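You operate a simulated robot arm through the tools that you are given. There is no shell and no other tool. Be economical: measure what you need, move in short steps, check, and stop when the job is done.

Carry out the task below with a simulated robot arm. There is one attempt and no reset: what you move stays moved.

## Task
Ring both elbows green and push them up to the grey strip.
Fine: One ring on the boss of each; marker back in its cup; slide them side by side without lifting. Drop and damage nothing, leave nothing switched on.
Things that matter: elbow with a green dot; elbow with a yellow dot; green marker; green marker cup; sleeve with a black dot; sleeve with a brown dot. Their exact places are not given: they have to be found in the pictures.

Only the result counts: the job must be done as asked and must still hold three seconds after the hand-in. Knocking over, shifting, dropping, spilling or breaking anything else fails it.

## Robot
A 7-joint arm with a two-finger parallel gripper on a trunk, on a base that drives. Base frame: it is fixed to the floor where the robot stands at the start and does not move with it; the origin is under the middle of the robot, x ahead of it, y to its left, z up; the surface under the hand at the start is at about z = 0.78. Lengths are in m, angles in degrees, forces in N, time in s.
Its first joint turns from -166.0 to 166.0 degrees. Places, roughly: green marker cup [0.7, 0, 0.8]; sleeve with a black dot (5x5x9 cm) [1.2, 0.4, 0.8]; sleeve with a brown dot (7x4x4 cm) [1.8, 0.5, 0.8]. Payload 3.43 kg.
The TCP is the grasp point between the finger pads, 0.034 m short of the fingertips. In the tool frame z runs along the fingers and y along their closing line. Largest opening 0.128 m; finger width 0.024, thickness 0.012; the body of the gripper, 0.048 by 0.13 m, starts 0.096 m behind the TCP.
Orientation is that of the tool frame in the base frame, as a unit quaternion [x, y, z, w]. With the fingers straight down and closing along the base's y, the tool's x points along the base's -x, its y along +y and its z along -z.

## Interface
- The arm moves only by the tool servo_tool. Its argument "motion" is text: rows parted by semicolons, each of 6 numbers parted by spaces: the shift along the tool's x, y, z in mm, then the turn, a rotation vector about the tool's x, y, z in rad. In form: x y z ax ay az; .... A call has 1 to 20 rows; each row shifts and turns the commanded pose from where the row before left it, along the tool's axes as they then stand. "fingers" is the opening, from 0 (shut) to 1 (fully open), set as the call begins (left out, the last holds). Rows are played at 5 a second. More than 0.05 m and 8.6 degrees between two rows, or a gripper value outside its range, and nothing of the call is played. A pose out of reach is approached as far as the arm can. The call stops where the force on the tool passes 40 N (or 10 N more than at its start, if that is more) or the arm is blocked; 0.2 s more then pass. Each finger travels about 0.153 m/s and halts on what it meets, pressing with about 29 N; the grip force reading is that of the motor and also rises with nothing between the fingers. The clock runs only during rows and for 0.2 s after the last one: add rows that do not move to give the fingers time. It gives the time, the measured TCP pose, the force on the tool (base axes), the opening and the grip force at its end, in the units of the frame above (readings bear some noise), with the torque about the TCP (base axes, N m) and any sound that the robot's microphone picked up.
- Cameras (640 x 400 px; columns grow to the right, rows downward): "scene" is now at [0.2077, 0.2235, 1.3644]; the picture's right is [-0.26, -0.97, 0.00], its down [-0.52, 0.14, -0.84] and it looks along [0.81, -0.22, -0.54] (base axes); focal length 249 px, centre (320, 200). "wrist" rides on the gripper at [0.076, -0.011, -0.16] in the tool frame; the picture's right is [0.15, 0.99, 0.00], its down [-0.88, 0.13, -0.46] and it looks along [-0.45, 0.07, 0.89] (tool axes); focal length 234 px, centre (320, 200).
- grab_frame(camera): a new picture of that camera. The clock stands still meanwhile.
- roll_base(legs): drives the robot by 1 to 6 legs, each [ahead, turn to the left] in m and degrees, along the robot's own axes; the way and the turn of a leg run together, so that a leg with both is an arc; at most 1.5 m and 180 degrees a leg. The arm and the cameras ride along, it lands a little off, and it stops where it bumps. It gives what a move gives.
- aim_head(pan, tilt): turns the head with the scene camera to pan (to the left, within 120 degrees either way) and tilt (down, from -29 to 69), counted from straight ahead of the robot. It gives what a move gives.
- measure_at(camera, pixels): for up to 12 pixels [column, row] of the newest picture of that camera ("zoom" is the newest enlarged one), the place [x, y, z] in the base frame of the surface seen there, good to about 0.003 m, but the place of the scene camera against the robot may be out by one fixed shift of up to 0.025 m in any direction. The clock stands still meanwhile.
- zoom(camera, box): a new picture of the part [left, top, right, bottom] of that camera's present view, enlarged. The clock stands still meanwhile.
- close_job(): hands the job in; it is judged then, once.

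Go step by step. Measure first, check grasps and placings, and put right what went wrong. The budget is 80 turns and 52 pictures, counting those below and the enlarged ones. Unless the task says otherwise, let go and move clear before handing in, and close with one line.

The tools are called as name(argument=value, ...) on one line, values as JSON. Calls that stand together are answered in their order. servo_tool: Moves the arm, as the interface text tells. Its arguments: {"type":"object","properties":{"motion":{"type":"string"},"fingers":{"type":"number"}},"required":["motion"]} The other tools are called the same way: roll_base (legs) drives the base; aim_head (pan, tilt) turns the head that bears the scene camera; grab_frame (camera) takes a picture; measure_at (camera, pixels) gives the place of the surface under pixels of a picture; zoom (camera, box) takes an enlarged picture of a part of a camera's view; close_job () hands the job in.

At the start:

```text
clock: 0.0
ee_pos: [0.6683, -0.0129, 1.1645]
ee_rot: [-0.002, 1.0, 0.0, -0.001]
force: [-0.4, -0.4, -0.7]
ft_torque: [0.02, -0.02, 0.0]
width: 0.1281
grasp_force: 0.0
robot x, y, heading: [0.0028, 0.0023, -0.2]
head pan, tilt: [-15.0, 32.1]
```

scene: 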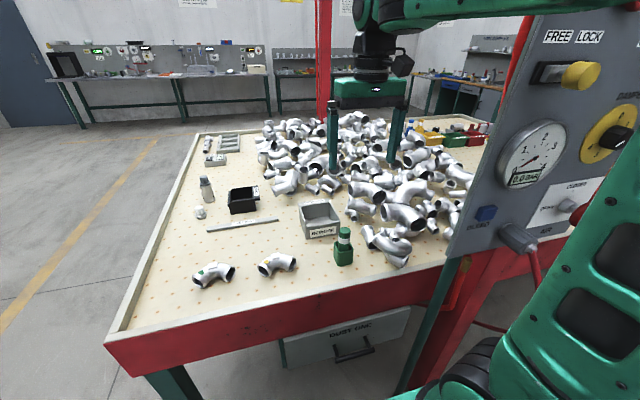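
wrist: 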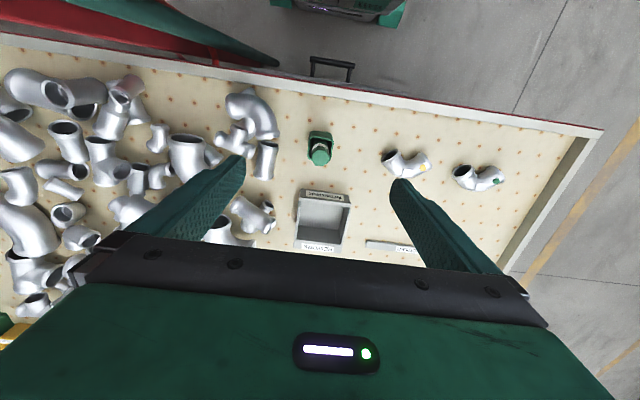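

The scene shows two elbows at about (213,274) and (277,263), the green marker in its cup at (344,245), and a grey strip at about (242,224). I will zoom in on these.

zoom(camera="scene", box=[180, 170, 380, 295])

zoom(camera="wrist", box=[280, 110, 540, 272])

```text
3.20 times, centred on (280, 232) of scene
```

zoom: 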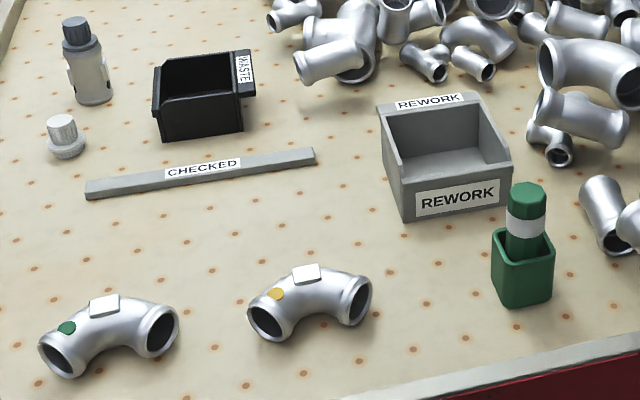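

```text
2.46 times, centred on (410, 191) of wrist
```

zoom: 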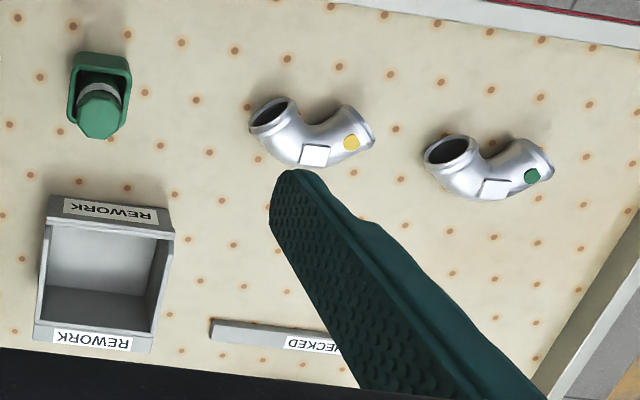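

The white square pads (bosses) sit on top of each elbow, and the strip is marked CHECKED. I'll measure the key points in the wrist and scene zooms.

measure_at(camera="zoom", pixels=[[314, 155], [494, 190], [350, 143], [531, 175], [100, 115], [98, 88], [74, 65], [129, 66], [268, 118], [370, 145], [450, 152], [225, 330]])

measure_at(camera="scene", pixels=[[345, 232], [344, 244], [344, 255], [213, 266], [275, 256], [208, 230], [277, 219], [243, 222], [201, 273], [266, 262], [213, 290], [338, 243]])

```text
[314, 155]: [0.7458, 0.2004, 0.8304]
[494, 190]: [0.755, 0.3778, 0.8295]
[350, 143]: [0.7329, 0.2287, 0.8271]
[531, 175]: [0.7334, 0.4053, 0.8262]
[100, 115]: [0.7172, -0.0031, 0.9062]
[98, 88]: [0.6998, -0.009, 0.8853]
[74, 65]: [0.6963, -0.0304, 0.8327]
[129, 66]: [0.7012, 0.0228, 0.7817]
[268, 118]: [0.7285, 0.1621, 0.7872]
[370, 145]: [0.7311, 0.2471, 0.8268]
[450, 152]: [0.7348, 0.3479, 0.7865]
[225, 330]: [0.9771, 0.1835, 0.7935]
```

```text
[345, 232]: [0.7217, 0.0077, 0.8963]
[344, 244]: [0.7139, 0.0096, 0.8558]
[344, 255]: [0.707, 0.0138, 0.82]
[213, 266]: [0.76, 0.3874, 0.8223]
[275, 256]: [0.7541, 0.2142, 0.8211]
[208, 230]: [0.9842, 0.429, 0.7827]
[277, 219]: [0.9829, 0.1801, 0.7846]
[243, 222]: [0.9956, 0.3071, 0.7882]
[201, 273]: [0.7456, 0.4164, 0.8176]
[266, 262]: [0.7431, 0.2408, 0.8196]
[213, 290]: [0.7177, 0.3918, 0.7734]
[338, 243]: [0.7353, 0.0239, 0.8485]
```

The marker stands upright in its cup near (0.717, -0.004), with its top at z≈0.906. I'll move above it and look from closer.

servo_tool(motion="-25 5 45 0 0 0; -24 4 45 0 0 0; 0 0 40 0 0 0; 0 0 0 0 0 0", fingers=0.7)

grab_frame(camera="wrist")

```text
refused: row 1 steps farther than a row can; nothing moved
```

```text
47 pictures are left
```

wrist: 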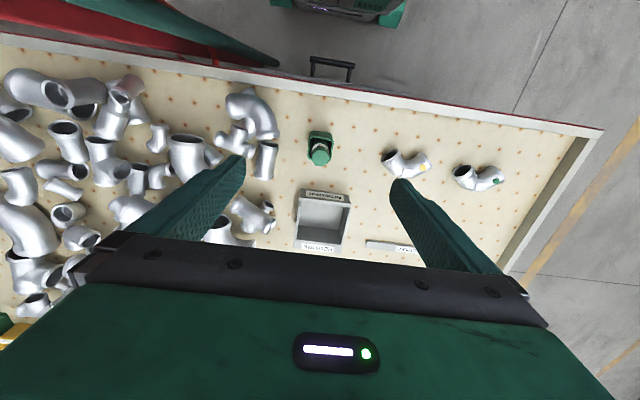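

The first row's combined step was over 50 mm, so nothing moved. I'll resend it in smaller steps.

servo_tool(motion="-16 3 35 0 0 0; -16 3 35 0 0 0; -17 3 35 0 0 0; 0 0 30 0 0 0; 0 0 0 0 0 0", fingers=0.7)

grab_frame(camera="wrist")

```text
clock: 1.2
ee_pos: [0.7063, -0.0033, 1.0387]
ee_rot: [-0.002, 1.0, 0.001, 0.006]
force: [0.0, -0.4, 0.0]
ft_torque: [0.0, -0.02, -0.01]
width: 0.0896
grasp_force: 0.0
robot x, y, heading: [-0.0011, 0.0003, 0.4]
head pan, tilt: [-15.0, 32.1]
```

```text
46 pictures are left
```

wrist: 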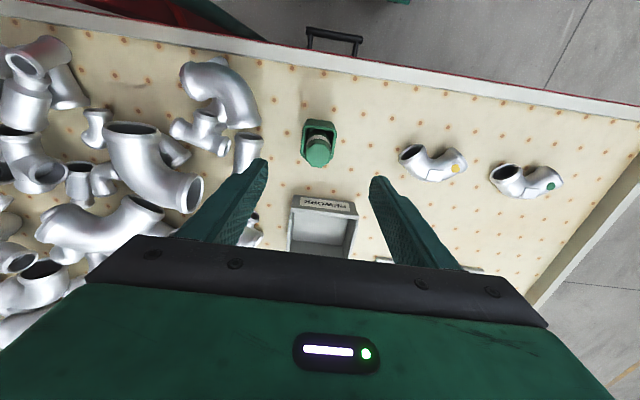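

The cap is at about (319,150) in the wrist view. I'll measure around it.

zoom(camera="wrist", box=[270, 100, 370, 190])

measure_at(camera="wrist", pixels=[[318, 155], [309, 152], [328, 152], [319, 147], [318, 164], [311, 127], [335, 128], [303, 133], [335, 150], [318, 135], [304, 160]])

```text
4.44 times, centred on (320, 145) of wrist
```

zoom: 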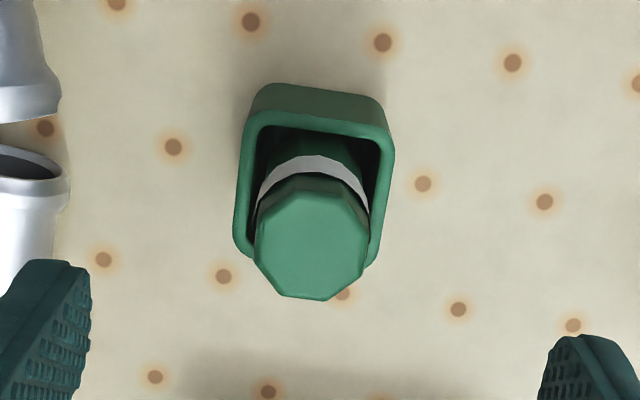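

```text
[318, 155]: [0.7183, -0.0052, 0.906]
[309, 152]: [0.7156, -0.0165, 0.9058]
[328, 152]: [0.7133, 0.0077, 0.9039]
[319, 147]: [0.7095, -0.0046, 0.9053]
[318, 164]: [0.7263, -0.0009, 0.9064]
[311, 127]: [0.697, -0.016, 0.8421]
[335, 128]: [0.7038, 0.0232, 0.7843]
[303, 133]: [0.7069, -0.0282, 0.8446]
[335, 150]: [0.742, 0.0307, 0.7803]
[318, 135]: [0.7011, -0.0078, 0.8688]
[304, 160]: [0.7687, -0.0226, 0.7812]
```

The cap centre is about (0.7165, -0.0045), its top at 0.906, and the cup rim at 0.845. I'll go partway down and let the arm settle to see its true offset.

servo_tool(motion="0 0 30 0 0 0; 0 0 30 0 0 0; 0 0 0 0 0 0; 0 0 0 0 0 0; 0 0 0 0 0 0", fingers=0.6)

```text
clock: 2.4
ee_pos: [0.706, -0.0054, 0.9787]
ee_rot: [-0.001, 1.0, 0.0, 0.006]
force: [-0.3, 0.5, 0.0]
ft_torque: [0.0, -0.02, 0.01]
width: 0.0767
grasp_force: 0.0
robot x, y, heading: [0.0002, 0.001, -0.0]
head pan, tilt: [-15.0, 32.1]
```

The arm tracks relative moves well, so I'll correct x by +10 mm and go down to grasp height.

servo_tool(motion="-10.5 0.5 0 0 0 0; 0 0 30 0 0 0; 0 0 25 0 0 0; 0 0 0 0 0 0; 0 0 0 0 0 0")

zoom(camera="wrist", box=[220, 80, 420, 205])

```text
clock: 3.6
ee_pos: [0.7138, -0.0039, 0.9227]
ee_rot: [-0.002, 1.0, 0.0, 0.006]
force: [0.4, 0.0, 0.3]
ft_torque: [-0.01, -0.01, 0.03]
width: 0.0766
grasp_force: 0.0
robot x, y, heading: [-0.002, 0.0005, -0.2]
head pan, tilt: [-15.0, 32.1]
```

```text
3.20 times, centred on (320, 142) of wrist
```

zoom: 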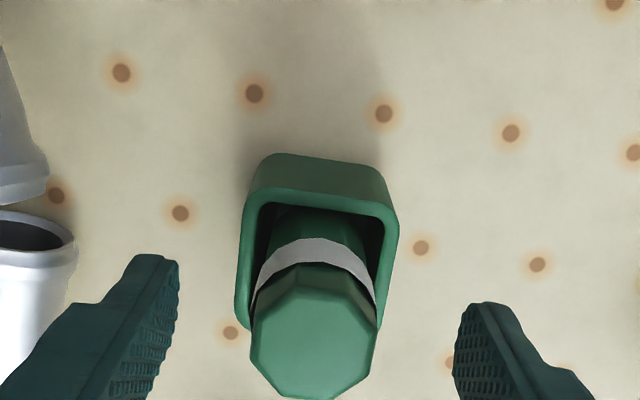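

The fingers straddle the cap evenly, so I'll level the 0.7° tilt, descend 36 mm and close.

servo_tool(motion="0 0 0 0 0.012 0; -2 0 18 0 0 0; 0 0 18 0 0 0; 0 0 0 0 0 0; 0 0 0 0 0 0")

servo_tool(motion="0 0 0 0 0 0; 0 0 0 0 0 0; 0 0 0 0 0 0; 0 0 0 0 0 0", fingers=0)

```text
clock: 4.8
ee_pos: [0.7164, -0.0039, 0.8861]
ee_rot: [-0.001, 1.0, 0.0, 0.0]
force: [-0.4, -0.1, -0.5]
ft_torque: [0.0, -0.03, 0.01]
width: 0.0768
grasp_force: 0.0
robot x, y, heading: [0.0019, -0.0008, 0.3]
head pan, tilt: [-15.0, 32.1]
```

```text
clock: 5.8
ee_pos: [0.7176, -0.0022, 0.8877]
ee_rot: [-0.002, 1.0, 0.0, 0.0]
force: [0.9, -0.1, 0.7]
ft_torque: [0.04, -0.03, 0.01]
width: 0.0324
grasp_force: 29.0
robot x, y, heading: [0.0012, -0.0029, -0.2]
head pan, tilt: [-15.0, 32.1]
```

Gripped at 32 mm. I'll lift slowly by 30 mm and check that the cup stays down.

servo_tool(motion="0 0 -6 0 0 0; 0 0 -8 0 0 0; 0 0 -8 0 0 0; 0 0 -8 0 0 0; 0 0 0 0 0 0")

zoom(camera="scene", box=[280, 180, 400, 280])

```text
clock: 7.0
ee_pos: [0.7184, -0.0022, 0.9181]
ee_rot: [-0.001, 1.0, 0.0, 0.0]
force: [0.6, 0.0, -0.6]
ft_torque: [-0.01, 0.01, -0.01]
width: 0.032
grasp_force: 28.7
robot x, y, heading: [0.0008, -0.0009, 0.1]
head pan, tilt: [-15.0, 32.1]
```

```text
4.00 times, centred on (340, 230) of scene
```

zoom: 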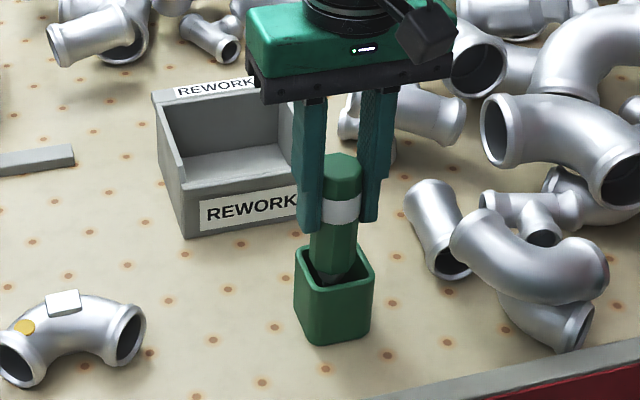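

The cup stayed down and the marker is coming out, with its tapered tip at the bottom. I'll lift higher and look at the tip.

servo_tool(motion="0 0 -30 0 0 0; 0 0 -30 0 0 0; 0 0 -30 0 0 0; 0 0 0 0 0 0; 0 0 0 0 0 0")

zoom(camera="scene", box=[280, 150, 420, 270])

grab_frame(camera="wrist")

```text
clock: 8.2
ee_pos: [0.7183, -0.0021, 1.0071]
ee_rot: [-0.002, 1.0, 0.0, 0.0]
force: [-0.6, -0.2, -0.3]
ft_torque: [-0.04, -0.02, -0.01]
width: 0.0324
grasp_force: 29.0
robot x, y, heading: [0.0012, -0.0004, 0.1]
head pan, tilt: [-15.0, 32.1]
```

```text
3.33 times, centred on (350, 210) of scene
```

zoom: 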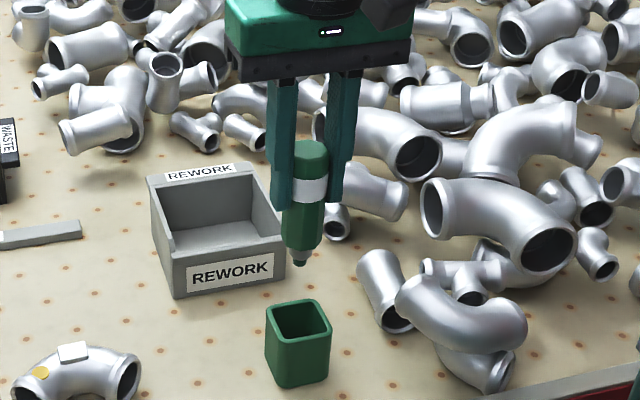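

```text
41 pictures are left
```

wrist: 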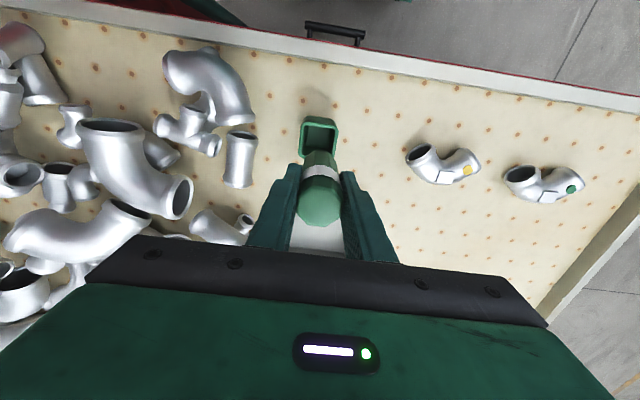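

The marker has a nib at zoom pixel (301,264). I'll measure the nib against the cap top, and measure the boss corners.

zoom(camera="scene", box=[325, 185, 365, 235])

measure_at(camera="zoom", pixels=[[310, 40], [320, 358], [320, 370], [320, 375], [300, 200], [320, 340]])

zoom(camera="wrist", box=[395, 130, 595, 220])

```text
8.00 times, centred on (345, 210) of scene
```

zoom: 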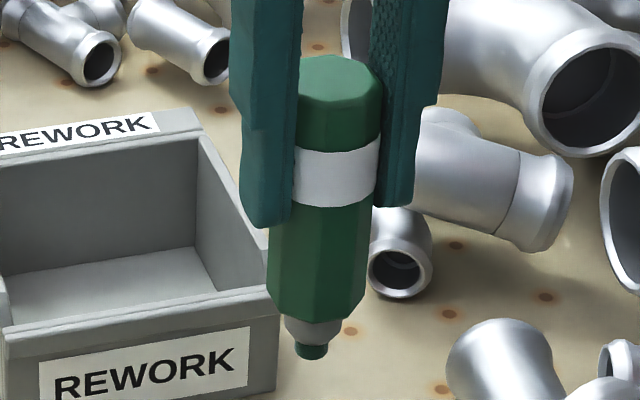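

```text
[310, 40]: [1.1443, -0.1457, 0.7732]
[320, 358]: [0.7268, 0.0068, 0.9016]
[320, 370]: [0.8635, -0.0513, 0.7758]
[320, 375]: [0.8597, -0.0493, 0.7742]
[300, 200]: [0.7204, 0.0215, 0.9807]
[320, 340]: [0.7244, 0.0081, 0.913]
```

```text
3.20 times, centred on (495, 175) of wrist
```

zoom: 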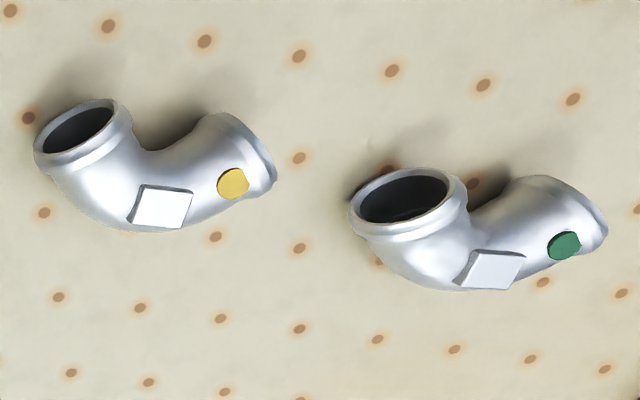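

The nib is about 97 mm below the TCP. Now I'll measure the boss corners in this wrist zoom.

measure_at(camera="zoom", pixels=[[144, 190], [190, 195], [176, 222], [132, 218], [160, 206], [477, 254], [523, 257], [505, 285], [460, 280], [492, 270], [232, 183], [565, 245]])

```text
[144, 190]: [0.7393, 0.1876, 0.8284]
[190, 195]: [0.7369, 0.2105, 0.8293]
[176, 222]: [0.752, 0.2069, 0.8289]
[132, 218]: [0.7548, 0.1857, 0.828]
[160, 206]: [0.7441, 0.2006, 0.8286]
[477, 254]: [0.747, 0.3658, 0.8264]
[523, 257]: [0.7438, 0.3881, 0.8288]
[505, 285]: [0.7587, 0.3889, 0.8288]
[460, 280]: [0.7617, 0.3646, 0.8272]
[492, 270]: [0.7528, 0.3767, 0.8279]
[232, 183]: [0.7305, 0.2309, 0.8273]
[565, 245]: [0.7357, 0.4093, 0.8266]
```

The boss centres are yellow ≈ (0.7457, 0.198) and green ≈ (0.7528, 0.377), both at z ≈ 0.8285 and roughly 23 × 16 mm. I'll carry the marker over the yellow elbow's boss.

servo_tool(motion="-4.6 33.3 0 0 0 0; -4.6 33.3 0 0 0 0; -4.6 33.3 0 0 0 0; -4.6 33.3 0 0 0 0; -4.5 33.3 0 0 0 0; -4.5 33.4 0 0 0 0; 0 0 35 0 0 0; 0 0 0 0 0 0; 0 0 0 0 0 0; 0 0 0 0 0 0")

zoom(camera="wrist", box=[240, 90, 400, 190])

zoom(camera="scene", box=[240, 215, 320, 275])

```text
clock: 10.4
ee_pos: [0.7459, 0.1959, 0.9729]
ee_rot: [-0.002, 1.0, -0.001, 0.0]
force: [-0.2, -0.4, -0.8]
ft_torque: [-0.01, 0.01, -0.01]
width: 0.0324
grasp_force: 29.0
robot x, y, heading: [-0.0016, 0.0008, -0.1]
head pan, tilt: [-15.0, 32.1]
```

```text
4.00 times, centred on (320, 140) of wrist
```

zoom: 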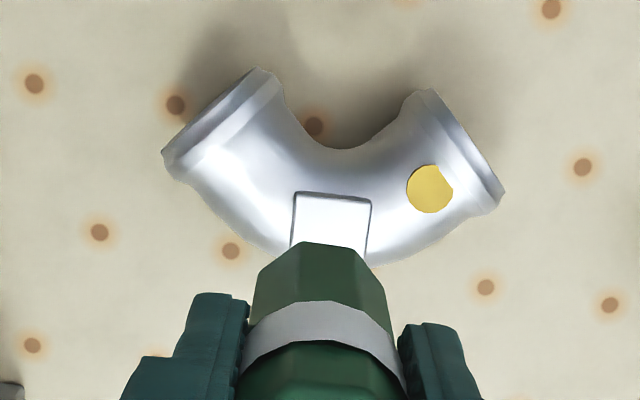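

```text
6.67 times, centred on (280, 245) of scene
```

zoom: 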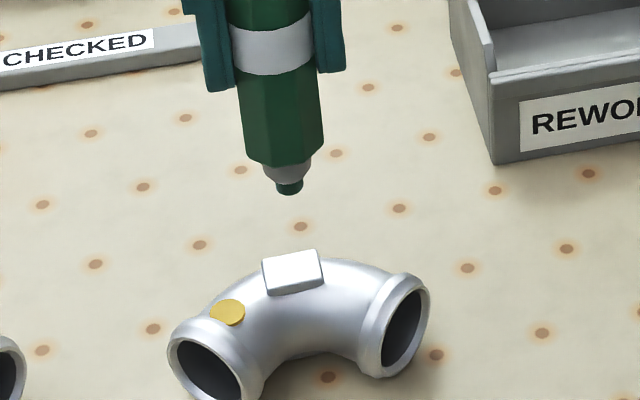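

The nib (zoom 289,187) hangs above the boss. I'll measure the boss edges and the nib bottom precisely from both cameras.

measure_at(camera="zoom", pixels=[[265, 262], [316, 252], [323, 280], [271, 291], [294, 271], [289, 190], [278, 186], [301, 184], [289, 180], [289, 193], [290, 250], [298, 286]])

zoom(camera="wrist", box=[290, 120, 354, 160])

measure_at(camera="zoom", pixels=[[80, 185], [300, 205], [290, 330], [60, 360], [60, 300], [190, 200], [190, 260], [430, 280]])

```text
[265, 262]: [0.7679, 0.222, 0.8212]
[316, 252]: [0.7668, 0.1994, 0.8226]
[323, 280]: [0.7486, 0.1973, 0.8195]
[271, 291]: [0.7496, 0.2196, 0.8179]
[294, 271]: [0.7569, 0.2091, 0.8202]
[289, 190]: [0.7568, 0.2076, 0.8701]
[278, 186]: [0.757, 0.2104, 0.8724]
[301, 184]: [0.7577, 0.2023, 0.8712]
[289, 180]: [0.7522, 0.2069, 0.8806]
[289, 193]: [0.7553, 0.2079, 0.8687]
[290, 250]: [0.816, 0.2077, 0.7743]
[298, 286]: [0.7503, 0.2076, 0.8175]
```

```text
10.00 times, centred on (322, 140) of wrist
```

zoom: 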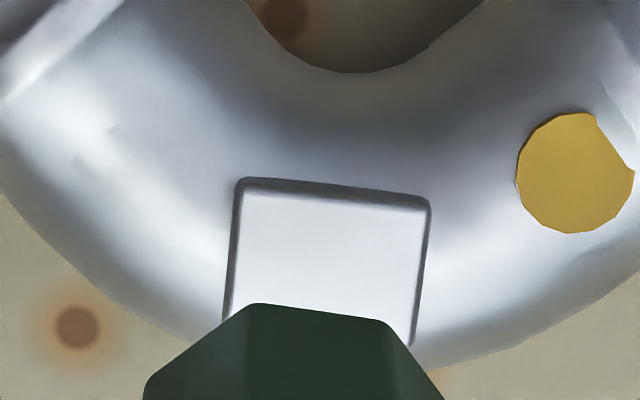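

```text
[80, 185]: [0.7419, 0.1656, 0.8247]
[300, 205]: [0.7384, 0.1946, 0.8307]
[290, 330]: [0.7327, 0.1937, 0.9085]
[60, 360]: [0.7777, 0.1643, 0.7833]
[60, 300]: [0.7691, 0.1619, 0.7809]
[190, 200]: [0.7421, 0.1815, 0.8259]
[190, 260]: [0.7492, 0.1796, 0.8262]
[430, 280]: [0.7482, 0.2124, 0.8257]
```

In the scene frame the boss centre is (0.7582, 0.2096) and the nib (0.760, 0.207), about 48 mm above it. I'll offset to the ring's start point (centre, +5 mm in y) and descend to about 6 mm above the surface.

servo_tool(motion="1.5 7.6 0 0 0 0; 0 0 20 0 0 0; 0 0 20 0 0 0; 0 0 0 0 0 0; 0 0 0 0 0 0; 0 0 0 0 0 0")

zoom(camera="scene", box=[256, 236, 296, 266])

```text
clock: 11.8
ee_pos: [0.7433, 0.2054, 0.9316]
ee_rot: [-0.002, 1.0, 0.0, 0.0]
force: [0.5, -0.4, -0.9]
ft_torque: [0.01, -0.01, 0.01]
width: 0.0321
grasp_force: 29.5
robot x, y, heading: [-0.0022, -0.0033, -0.1]
head pan, tilt: [-15.0, 32.1]
```

```text
13.33 times, centred on (276, 251) of scene
```

zoom: 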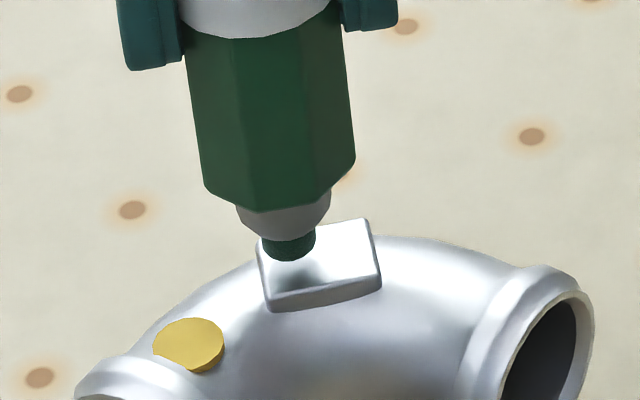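

The nib is about 6 mm above the boss, offset to the left as intended. I'll descend 4 mm and read the force.

servo_tool(motion="0 0 2 0 0 0; 0 0 2 0 0 0; 0 0 0 0 0 0; 0 0 0 0 0 0")

servo_tool(motion="0 0 1 0 0 0; 0 0 0 0 0 0; 0 0 0 0 0 0")

servo_tool(motion="0 0 1 0 0 0; 0 0 0 0 0 0; 0 0 0 0 0 0")

zoom(camera="scene", box=[256, 236, 296, 266])

```text
clock: 12.8
ee_pos: [0.7439, 0.204, 0.9286]
ee_rot: [-0.001, 1.0, 0.0, 0.001]
force: [-0.9, 0.9, 1.2]
ft_torque: [-0.03, 0.05, -0.01]
width: 0.0324
grasp_force: 28.9
robot x, y, heading: [0.0023, 0.0019, -0.1]
head pan, tilt: [-15.0, 32.1]
```

```text
clock: 13.6
ee_pos: [0.7437, 0.2046, 0.927]
ee_rot: [-0.002, 1.0, 0.001, 0.001]
force: [3.8, 1.4, 12.9]
ft_torque: [0.27, -0.4, 0.03]
width: 0.0322
grasp_force: 29.6
robot x, y, heading: [0.0023, 0.0018, 0.0]
head pan, tilt: [-15.0, 32.1]
```

```text
clock: 14.4
ee_pos: [0.7431, 0.2032, 0.9266]
ee_rot: [-0.002, 1.0, 0.001, -0.001]
force: [2.1, 4.1, 22.5]
ft_torque: [0.42, -0.23, 0.0]
width: 0.0321
grasp_force: 29.1
robot x, y, heading: [0.0014, 0.001, -0.0]
head pan, tilt: [-15.0, 32.1]
```

```text
13.33 times, centred on (276, 251) of scene
```

zoom: 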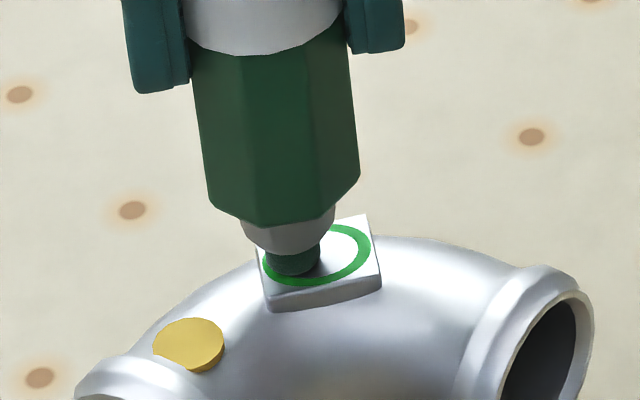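

On contact the ring appeared whole, centred on the boss, so a single touch makes the mark. I'll lift straight off before it can mark twice.

servo_tool(motion="0 0 -3 0 0 0; 0 0 -10 0 0 0; 0 0 -25 0 0 0; 0 0 0 0 0 0")

zoom(camera="scene", box=[180, 220, 310, 300])

```text
clock: 15.4
ee_pos: [0.7447, 0.2034, 0.9655]
ee_rot: [-0.001, 1.0, 0.001, -0.001]
force: [-0.6, 0.3, -1.1]
ft_torque: [0.03, 0.0, 0.01]
width: 0.0321
grasp_force: 28.9
robot x, y, heading: [0.0024, -0.0024, -0.2]
head pan, tilt: [-15.0, 32.1]
```

```text
4.92 times, centred on (245, 260) of scene
```

zoom: 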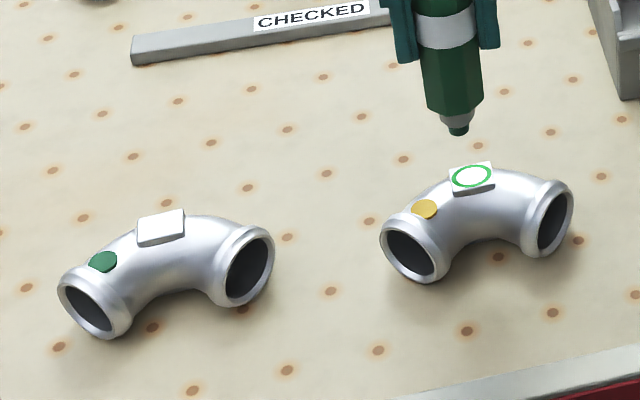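

The ring is clean. I'll move over the green-dot elbow's boss, by (+7, +174) mm, and verify.

servo_tool(motion="-1.2 29 0 0 0 0; -1.2 29 0 0 0 0; -1.2 29 0 0 0 0; -1.2 29 0 0 0 0; -1.2 29 0 0 0 0; -1.1 29 0 0 0 0; 0 0 0 0 0 0; 0 0 20 0 0 0; 0 0 0 0 0 0; 0 0 0 0 0 0")

zoom(camera="scene", box=[190, 236, 238, 272])

```text
clock: 17.6
ee_pos: [0.7503, 0.3782, 0.9439]
ee_rot: [-0.002, 1.0, 0.0, 0.0]
force: [-0.6, 0.3, -0.8]
ft_torque: [0.02, 0.0, 0.02]
width: 0.0322
grasp_force: 28.9
robot x, y, heading: [-0.0024, -0.0003, -0.1]
head pan, tilt: [-15.0, 32.1]
```

```text
11.11 times, centred on (214, 254) of scene
```

zoom: 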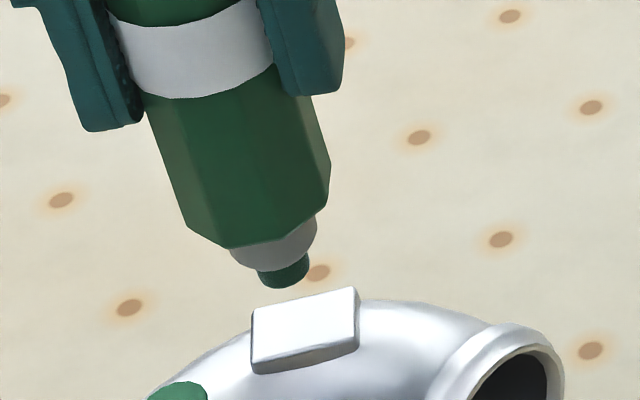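

The nib projects down to about (305,332), close to the boss centre at (305,325). I'll descend with a gentle touch this time.

servo_tool(motion="0 0 7 0 0 0; 0 0 7 0 0 0; 0 0 0 0 0 0; 0 0 0 0 0 0")

servo_tool(motion="0 0 1 0 0 0; 0 0 0 0 0 0; 0 0 0 0 0 0")

zoom(camera="scene", box=[190, 236, 238, 272])

```text
clock: 18.6
ee_pos: [0.7502, 0.3797, 0.9294]
ee_rot: [-0.002, 1.0, 0.0, 0.0]
force: [0.4, -0.1, -0.6]
ft_torque: [0.02, -0.01, -0.02]
width: 0.0322
grasp_force: 28.7
robot x, y, heading: [-0.0002, 0.0025, 0.1]
head pan, tilt: [-15.0, 32.1]
```

```text
clock: 19.4
ee_pos: [0.7503, 0.3784, 0.9298]
ee_rot: [-0.001, 1.0, -0.001, 0.001]
force: [-0.1, -0.5, -0.5]
ft_torque: [-0.02, 0.04, 0.02]
width: 0.0325
grasp_force: 28.8
robot x, y, heading: [0.0001, -0.0038, -0.1]
head pan, tilt: [-15.0, 32.1]
```

```text
11.11 times, centred on (214, 254) of scene
```

zoom: 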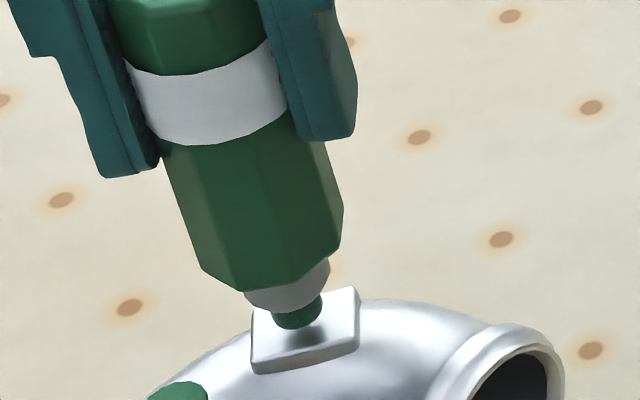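

No contact yet; the nib is 1–2 mm above the boss and centred. I'll go down in 0.7 mm steps.

servo_tool(motion="0 0 0.8 0 0 0; 0 0 0 0 0 0; 0 0 0 0 0 0")

servo_tool(motion="0 0 0.7 0 0 0; 0 0 0 0 0 0; 0 0 0 0 0 0")

zoom(camera="scene", box=[190, 236, 238, 272])

```text
clock: 20.2
ee_pos: [0.7503, 0.3787, 0.9287]
ee_rot: [-0.002, 1.0, 0.0, 0.0]
force: [-0.3, -0.6, -0.2]
ft_torque: [-0.02, -0.04, 0.02]
width: 0.0323
grasp_force: 29.0
robot x, y, heading: [0.0026, 0.0051, -0.0]
head pan, tilt: [-15.0, 32.1]
```

```text
clock: 21.0
ee_pos: [0.7502, 0.3784, 0.9275]
ee_rot: [-0.002, 1.0, 0.0, 0.001]
force: [0.2, 0.5, -0.4]
ft_torque: [0.01, -0.02, 0.0]
width: 0.0323
grasp_force: 28.5
robot x, y, heading: [0.0006, -0.001, 0.0]
head pan, tilt: [-15.0, 32.1]
```

```text
11.11 times, centred on (214, 254) of scene
```

zoom: 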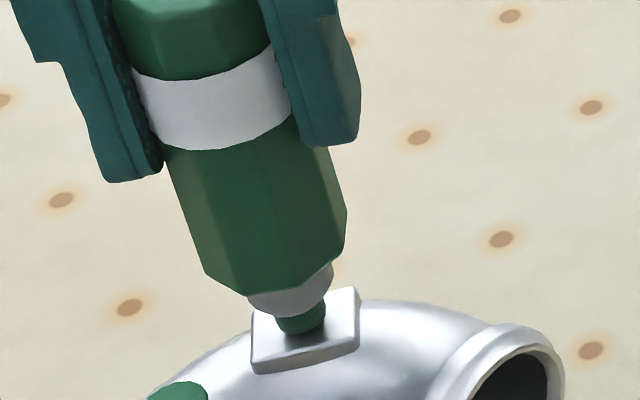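

Still no contact. I'll keep stepping down.

servo_tool(motion="0 0 0.7 0 0 0; 0 0 0 0 0 0; 0 0 0 0 0 0")

servo_tool(motion="0 0 0.5 0 0 0; 0 0 0 0 0 0; 0 0 0 0 0 0")

```text
clock: 21.8
ee_pos: [0.7503, 0.3779, 0.9278]
ee_rot: [-0.001, 1.0, 0.0, 0.001]
force: [0.0, 0.1, -0.4]
ft_torque: [-0.01, -0.03, -0.03]
width: 0.0324
grasp_force: 28.8
robot x, y, heading: [-0.0029, -0.0014, -0.2]
head pan, tilt: [-15.0, 32.1]
```

```text
clock: 22.6
ee_pos: [0.7507, 0.3775, 0.9268]
ee_rot: [-0.002, 1.0, -0.001, 0.0]
force: [0.9, -0.3, 1.5]
ft_torque: [0.04, -0.04, 0.02]
width: 0.0323
grasp_force: 29.0
robot x, y, heading: [0.0015, -0.0014, 0.1]
head pan, tilt: [-15.0, 32.1]
```

There's about 2 N now, so it's just touching. I'll take one more small step and check for the ring.

servo_tool(motion="0 0 0.4 0 0 0; 0 0 0 0 0 0; 0 0 0 0 0 0")

zoom(camera="scene", box=[190, 236, 238, 272])

```text
clock: 23.4
ee_pos: [0.7492, 0.3784, 0.9274]
ee_rot: [-0.001, 1.0, 0.001, 0.0]
force: [2.4, 0.4, 7.6]
ft_torque: [0.0, -0.3, 0.01]
width: 0.032
grasp_force: 29.0
robot x, y, heading: [0.0036, 0.0021, -0.0]
head pan, tilt: [-15.0, 32.1]
```

```text
11.11 times, centred on (214, 254) of scene
```

zoom: 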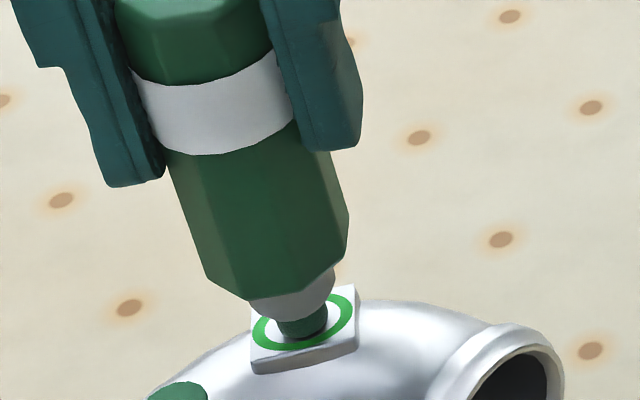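

The second ring is on the boss. I'll lift off and carry the marker back over its cup by reversing the commanded offsets (-33, -381.5 mm).

servo_tool(motion="0 0 -3 0 0 0; 0 0 -27 0 0 0; 0 0 -50 0 0 0; 3.3 -38.2 0 0 0 0; 3.3 -38.2 0 0 0 0; 3.3 -38.2 0 0 0 0; 3.3 -38.2 0 0 0 0; 3.3 -38.2 0 0 0 0; 3.3 -38.1 0 0 0 0; 3.3 -38.1 0 0 0 0; 3.3 -38.1 0 0 0 0; 3.3 -38.1 0 0 0 0; 3.3 -38.1 0 0 0 0; 0 0 0 0 0 0; 0 0 0 0 0 0; 0 0 0 0 0 0")

zoom(camera="scene", box=[300, 180, 390, 275])

grab_frame(camera="wrist")

```text
clock: 26.8
ee_pos: [0.7192, -0.0035, 1.005]
ee_rot: [-0.001, 1.0, 0.0, 0.0]
force: [0.2, -0.9, -1.0]
ft_torque: [-0.03, -0.03, -0.02]
width: 0.0324
grasp_force: 29.2
robot x, y, heading: [0.0009, -0.0, 0.0]
head pan, tilt: [-15.0, 32.1]
```

```text
4.21 times, centred on (345, 228) of scene
```

zoom: 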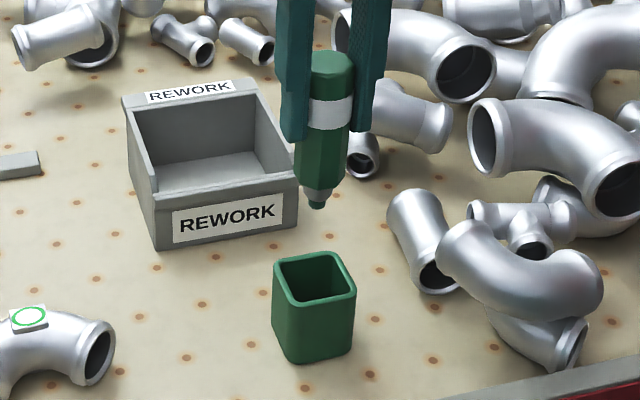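

```text
27 pictures are left
```

wrist: 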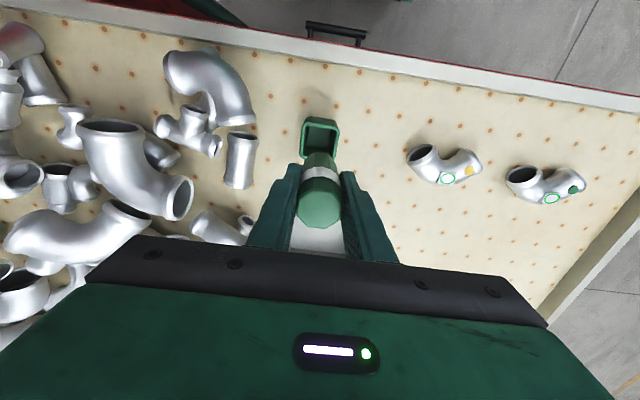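

Everything is aligned as at extraction, and both rings show in the wrist view at (447,178) and (551,198). I'll lower the marker into the cup.

servo_tool(motion="0 0 15 0 0 0; 0 0 15 0 0 0; 0 0 0 0 0 0; 0 0 15 0 0 0; 0 0 15 0 0 0; 0 0 15 0 0 0; 0 0 15 0 0 0; 0 0 12 0 0 0; 0 0 8 0 0 0; 0 0 0 0 0 0; 0 0 0 0 0 0")

zoom(camera="scene", box=[300, 190, 390, 275])

```text
clock: 29.2
ee_pos: [0.7182, -0.0049, 0.8968]
ee_rot: [-0.001, 1.0, 0.0, -0.001]
force: [0.0, -0.2, -1.1]
ft_torque: [0.0, 0.0, -0.02]
width: 0.0322
grasp_force: 28.9
robot x, y, heading: [-0.0021, -0.0003, 0.2]
head pan, tilt: [-15.0, 32.1]
```

```text
4.71 times, centred on (345, 232) of scene
```

zoom: 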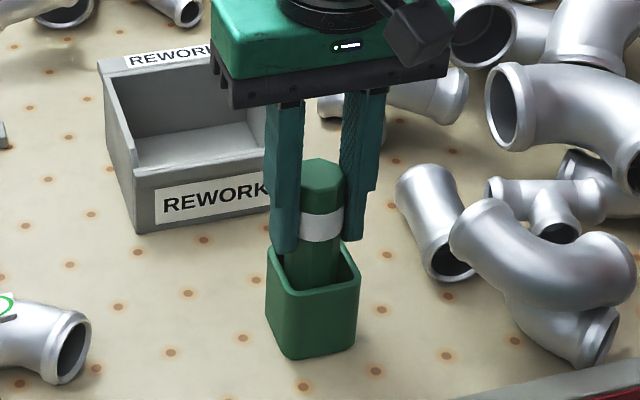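

The marker is going in cleanly. I'll lower the last 8 mm in small steps and watch the force.

servo_tool(motion="0 0 2 0 0 0; 0 0 2 0 0 0; 0 0 2 0 0 0; 0 0 0 0 0 0; 0 0 0 0 0 0")

servo_tool(motion="0 0 1.5 0 0 0; 0 0 0 0 0 0; 0 0 0 0 0 0")

```text
clock: 30.4
ee_pos: [0.7183, -0.0037, 0.889]
ee_rot: [-0.002, 1.0, 0.0, 0.0]
force: [0.3, -0.6, -0.3]
ft_torque: [-0.02, -0.01, -0.01]
width: 0.0325
grasp_force: 29.1
robot x, y, heading: [0.0017, -0.0001, 0.1]
head pan, tilt: [-15.0, 32.1]
```

```text
clock: 31.2
ee_pos: [0.7181, -0.0045, 0.8891]
ee_rot: [-0.002, 1.0, -0.001, 0.0]
force: [0.2, 0.2, -0.6]
ft_torque: [-0.01, -0.03, 0.05]
width: 0.0322
grasp_force: 29.1
robot x, y, heading: [0.0006, 0.0009, -0.1]
head pan, tilt: [-15.0, 32.1]
```

servo_tool(motion="0 0 1.2 0 0 0; 0 0 0 0 0 0; 0 0 0 0 0 0")

servo_tool(motion="0 0 1 0 0 0; 0 0 0 0 0 0; 0 0 0 0 0 0")

```text
clock: 32.0
ee_pos: [0.7184, -0.0042, 0.8887]
ee_rot: [-0.001, 1.0, 0.0, 0.0]
force: [-0.8, 0.4, -0.9]
ft_torque: [0.02, -0.04, -0.02]
width: 0.0324
grasp_force: 29.3
robot x, y, heading: [-0.0014, -0.0004, -0.0]
head pan, tilt: [-15.0, 32.1]
```

```text
clock: 32.8
ee_pos: [0.7172, -0.0034, 0.8866]
ee_rot: [-0.002, 1.0, -0.001, 0.0]
force: [-0.5, -0.7, -0.2]
ft_torque: [0.0, 0.0, 0.03]
width: 0.0321
grasp_force: 29.2
robot x, y, heading: [-0.0014, -0.0011, 0.0]
head pan, tilt: [-15.0, 32.1]
```

The TCP is at the original grasp height (0.887) with no contact yet; I'll go down a little more until it seats.

servo_tool(motion="0 0 1 0 0 0; 0 0 0 0 0 0; 0 0 0 0 0 0")

servo_tool(motion="0 0 1 0 0 0; 0 0 0 0 0 0; 0 0 0 0 0 0")

```text
clock: 33.6
ee_pos: [0.7184, -0.0035, 0.8854]
ee_rot: [-0.001, 1.0, 0.0, 0.0]
force: [-0.9, -0.8, -0.7]
ft_torque: [0.0, 0.02, 0.02]
width: 0.032
grasp_force: 29.0
robot x, y, heading: [-0.004, 0.0021, -0.1]
head pan, tilt: [-15.0, 32.1]
```

```text
clock: 34.4
ee_pos: [0.7182, -0.0029, 0.8847]
ee_rot: [-0.002, 1.0, 0.0, 0.0]
force: [-0.7, -1.5, 7.7]
ft_torque: [-0.07, 0.01, -0.03]
width: 0.0321
grasp_force: 28.6
robot x, y, heading: [-0.0005, 0.0039, -0.1]
head pan, tilt: [-15.0, 32.1]
```

It is seated at 7.7 N. I'll open the fingers and rise straight up.

servo_tool(motion="0 0 0 0 0 0; 0 0 0 0 0 0; 0 0 0 0 0 0", fingers=0.6)

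servo_tool(motion="0 0 -20 0 0 0; 0 0 -40 0 0 0; 0 0 -40 0 0 0; 0 0 -40 0 0 0; 0 0 0 0 0 0; 0 0 0 0 0 0", fingers=1.0)

grab_frame(camera="scene")

zoom(camera="scene", box=[180, 200, 310, 290])

measure_at(camera="zoom", pixels=[[470, 185], [158, 236], [130, 72], [270, 50], [395, 30], [415, 235], [545, 215], [95, 300], [240, 270]])

```text
clock: 35.2
ee_pos: [0.7184, -0.0032, 0.8849]
ee_rot: [-0.001, 1.0, 0.0, 0.0]
force: [0.3, 0.1, 0.1]
ft_torque: [-0.02, -0.01, 0.0]
width: 0.0767
grasp_force: 0.0
robot x, y, heading: [0.0026, 0.0001, 0.1]
head pan, tilt: [-15.0, 32.1]
```

```text
clock: 36.6
ee_pos: [0.7162, -0.0033, 1.026]
ee_rot: [-0.002, 1.0, 0.0, -0.001]
force: [0.4, 0.0, -0.8]
ft_torque: [0.04, 0.0, -0.02]
width: 0.1282
grasp_force: 0.0
robot x, y, heading: [-0.0025, -0.0028, 0.3]
head pan, tilt: [-15.0, 32.1]
```

```text
25 pictures are left
```

scene: 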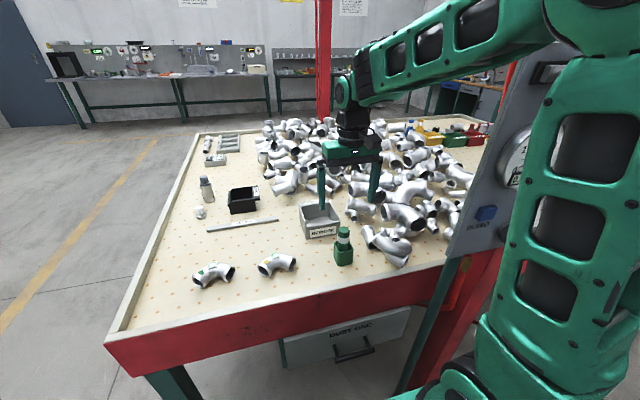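

```text
4.44 times, centred on (245, 245) of scene
```

zoom: 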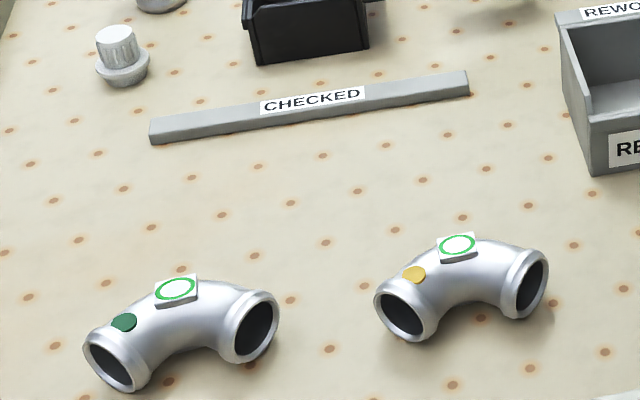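

```text
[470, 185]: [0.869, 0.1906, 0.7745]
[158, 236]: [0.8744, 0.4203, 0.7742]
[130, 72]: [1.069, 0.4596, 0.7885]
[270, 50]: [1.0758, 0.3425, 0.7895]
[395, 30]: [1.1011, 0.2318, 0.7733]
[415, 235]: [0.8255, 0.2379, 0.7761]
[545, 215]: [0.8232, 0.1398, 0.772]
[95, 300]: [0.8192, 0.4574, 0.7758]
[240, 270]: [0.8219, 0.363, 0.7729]
```

The marker is back and both rings are good. I'll measure the strip's near edge and the elbows' outline in this zoom.

measure_at(camera="zoom", pixels=[[153, 140], [310, 117], [465, 93], [152, 121], [466, 73], [378, 290], [546, 268], [86, 345], [278, 305], [138, 386], [250, 362], [436, 335]])

measure_at(camera="scene", pixels=[[344, 229], [344, 240], [344, 255], [296, 266], [193, 275], [236, 268], [258, 265], [270, 275]])

```text
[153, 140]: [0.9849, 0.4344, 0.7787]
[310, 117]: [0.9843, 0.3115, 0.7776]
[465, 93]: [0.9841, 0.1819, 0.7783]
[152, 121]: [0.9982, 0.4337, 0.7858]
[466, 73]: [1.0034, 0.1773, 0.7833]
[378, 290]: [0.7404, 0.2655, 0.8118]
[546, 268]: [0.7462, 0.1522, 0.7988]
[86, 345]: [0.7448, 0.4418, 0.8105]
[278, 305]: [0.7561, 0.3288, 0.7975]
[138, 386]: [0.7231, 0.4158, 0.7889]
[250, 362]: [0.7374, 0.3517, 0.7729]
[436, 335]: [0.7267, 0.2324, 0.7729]
```

```text
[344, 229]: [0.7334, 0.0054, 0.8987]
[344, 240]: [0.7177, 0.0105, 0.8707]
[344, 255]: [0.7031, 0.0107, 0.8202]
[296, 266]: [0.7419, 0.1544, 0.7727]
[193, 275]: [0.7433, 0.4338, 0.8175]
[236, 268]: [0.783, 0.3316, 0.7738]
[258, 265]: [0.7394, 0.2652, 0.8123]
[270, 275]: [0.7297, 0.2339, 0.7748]
```

The strip's near face is at true x≈0.974, y 0.17–0.42, and each elbow is about 113 mm wide. The far slide for the green elbow would be at the edge of reach, so I'll check the clearance between the base and the table before driving about 60 mm forward.

servo_tool(motion="0 30 -30 0 0 0; 0 30 -30 0 0 0; 0 40 -20 0 0 0; 0 40 -20 0 0 0; 0 40 0 0 0 0; 0 40 0 0 0 0; 0 30 0 0 0 0; 0 0 0 0 0 0; 0 0 0 0 0 0")

grab_frame(camera="wrist")

aim_head(pan=0, tilt=65)

grab_frame(camera="scene")

```text
clock: 38.6
ee_pos: [0.7173, 0.2476, 1.1253]
ee_rot: [-0.001, 1.0, 0.0, 0.0]
force: [0.1, 0.0, 0.5]
ft_torque: [0.01, 0.0, -0.03]
width: 0.1283
grasp_force: 0.0
robot x, y, heading: [0.0021, 0.0016, -0.3]
head pan, tilt: [-15.0, 32.1]
```

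```text
23 pictures are left
```

wrist: 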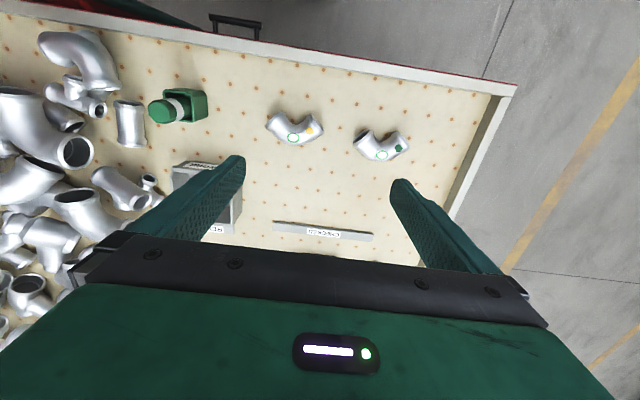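

```text
clock: 39.6
ee_pos: [0.7173, 0.2457, 1.1264]
ee_rot: [-0.002, 1.0, 0.0, 0.0]
force: [-0.2, 0.5, 0.2]
ft_torque: [-0.04, -0.01, 0.0]
width: 0.1279
grasp_force: 0.0
robot x, y, heading: [-0.0025, 0.0019, 0.1]
head pan, tilt: [0.0, 65.0]
```

```text
22 pictures are left
```

scene: 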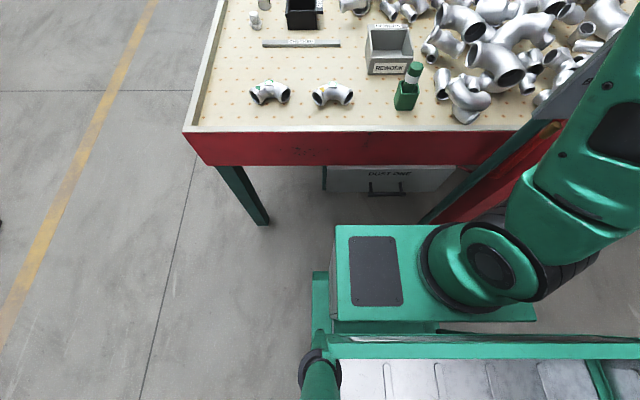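

From above I can see the base front at about row 225, the drawer handle at about row 195 and the table edge at about row 165. I'll measure these, plus the elbows and strip in the wrist view.

measure_at(camera="scene", pixels=[[350, 228], [440, 228], [370, 193], [385, 195], [385, 186], [400, 150], [400, 130], [480, 225], [320, 285], [440, 190]])

zoom(camera="wrist", box=[250, 95, 420, 245])

```text
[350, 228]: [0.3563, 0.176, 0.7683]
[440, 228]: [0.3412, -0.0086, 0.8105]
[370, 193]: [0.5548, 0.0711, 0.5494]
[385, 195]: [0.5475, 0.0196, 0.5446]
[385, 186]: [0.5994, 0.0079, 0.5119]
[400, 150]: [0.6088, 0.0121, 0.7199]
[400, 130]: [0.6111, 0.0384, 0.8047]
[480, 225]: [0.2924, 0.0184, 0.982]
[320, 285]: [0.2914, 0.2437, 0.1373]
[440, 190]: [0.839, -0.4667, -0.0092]
```

```text
2.67 times, centred on (335, 170) of wrist
```

zoom: 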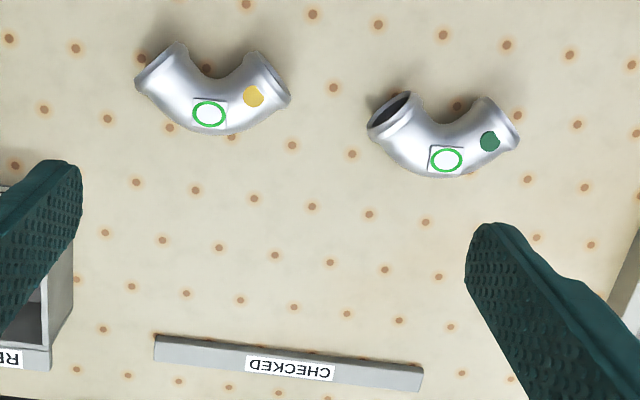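

There's 190 mm of clearance, so 70 mm forward is safe. First I'll measure the elbow outlines and strip in the wrist zoom.

measure_at(camera="zoom", pixels=[[158, 340], [285, 353], [420, 372], [138, 84], [183, 44], [246, 55], [290, 98], [215, 133], [370, 130], [412, 93], [488, 100], [517, 142]])

measure_at(camera="zoom", pixels=[[440, 173], [142, 86], [285, 98], [376, 132], [513, 145], [205, 72], [212, 128], [210, 113], [447, 160], [437, 120], [445, 178]])

roll_base(legs=[[0.07, 0]])

```text
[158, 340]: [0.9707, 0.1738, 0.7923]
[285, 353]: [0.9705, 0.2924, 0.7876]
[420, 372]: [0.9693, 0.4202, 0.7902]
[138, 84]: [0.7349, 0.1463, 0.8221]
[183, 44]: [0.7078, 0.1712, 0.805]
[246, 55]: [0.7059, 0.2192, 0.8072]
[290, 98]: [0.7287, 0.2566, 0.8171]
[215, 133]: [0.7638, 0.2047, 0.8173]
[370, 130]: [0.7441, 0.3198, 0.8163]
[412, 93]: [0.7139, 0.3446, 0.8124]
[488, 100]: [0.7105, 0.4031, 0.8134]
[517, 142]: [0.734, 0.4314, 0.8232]
```

```text
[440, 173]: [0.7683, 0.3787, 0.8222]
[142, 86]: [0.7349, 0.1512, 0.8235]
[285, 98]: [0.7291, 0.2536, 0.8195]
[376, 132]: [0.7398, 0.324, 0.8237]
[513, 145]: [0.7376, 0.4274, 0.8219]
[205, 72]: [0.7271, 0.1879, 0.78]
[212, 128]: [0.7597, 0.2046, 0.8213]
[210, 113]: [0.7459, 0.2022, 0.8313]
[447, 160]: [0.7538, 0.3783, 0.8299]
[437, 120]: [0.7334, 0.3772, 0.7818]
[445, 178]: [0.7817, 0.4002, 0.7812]
```

```text
clock: 40.6
ee_pos: [0.787, 0.2473, 1.1258]
ee_rot: [-0.001, 1.0, -0.001, 0.0]
force: [0.5, 0.9, 1.2]
ft_torque: [-0.01, 0.01, 0.02]
width: 0.1282
grasp_force: 0.1
robot x, y, heading: [0.0693, 0.0031, -0.1]
head pan, tilt: [0.0, 65.0]
```

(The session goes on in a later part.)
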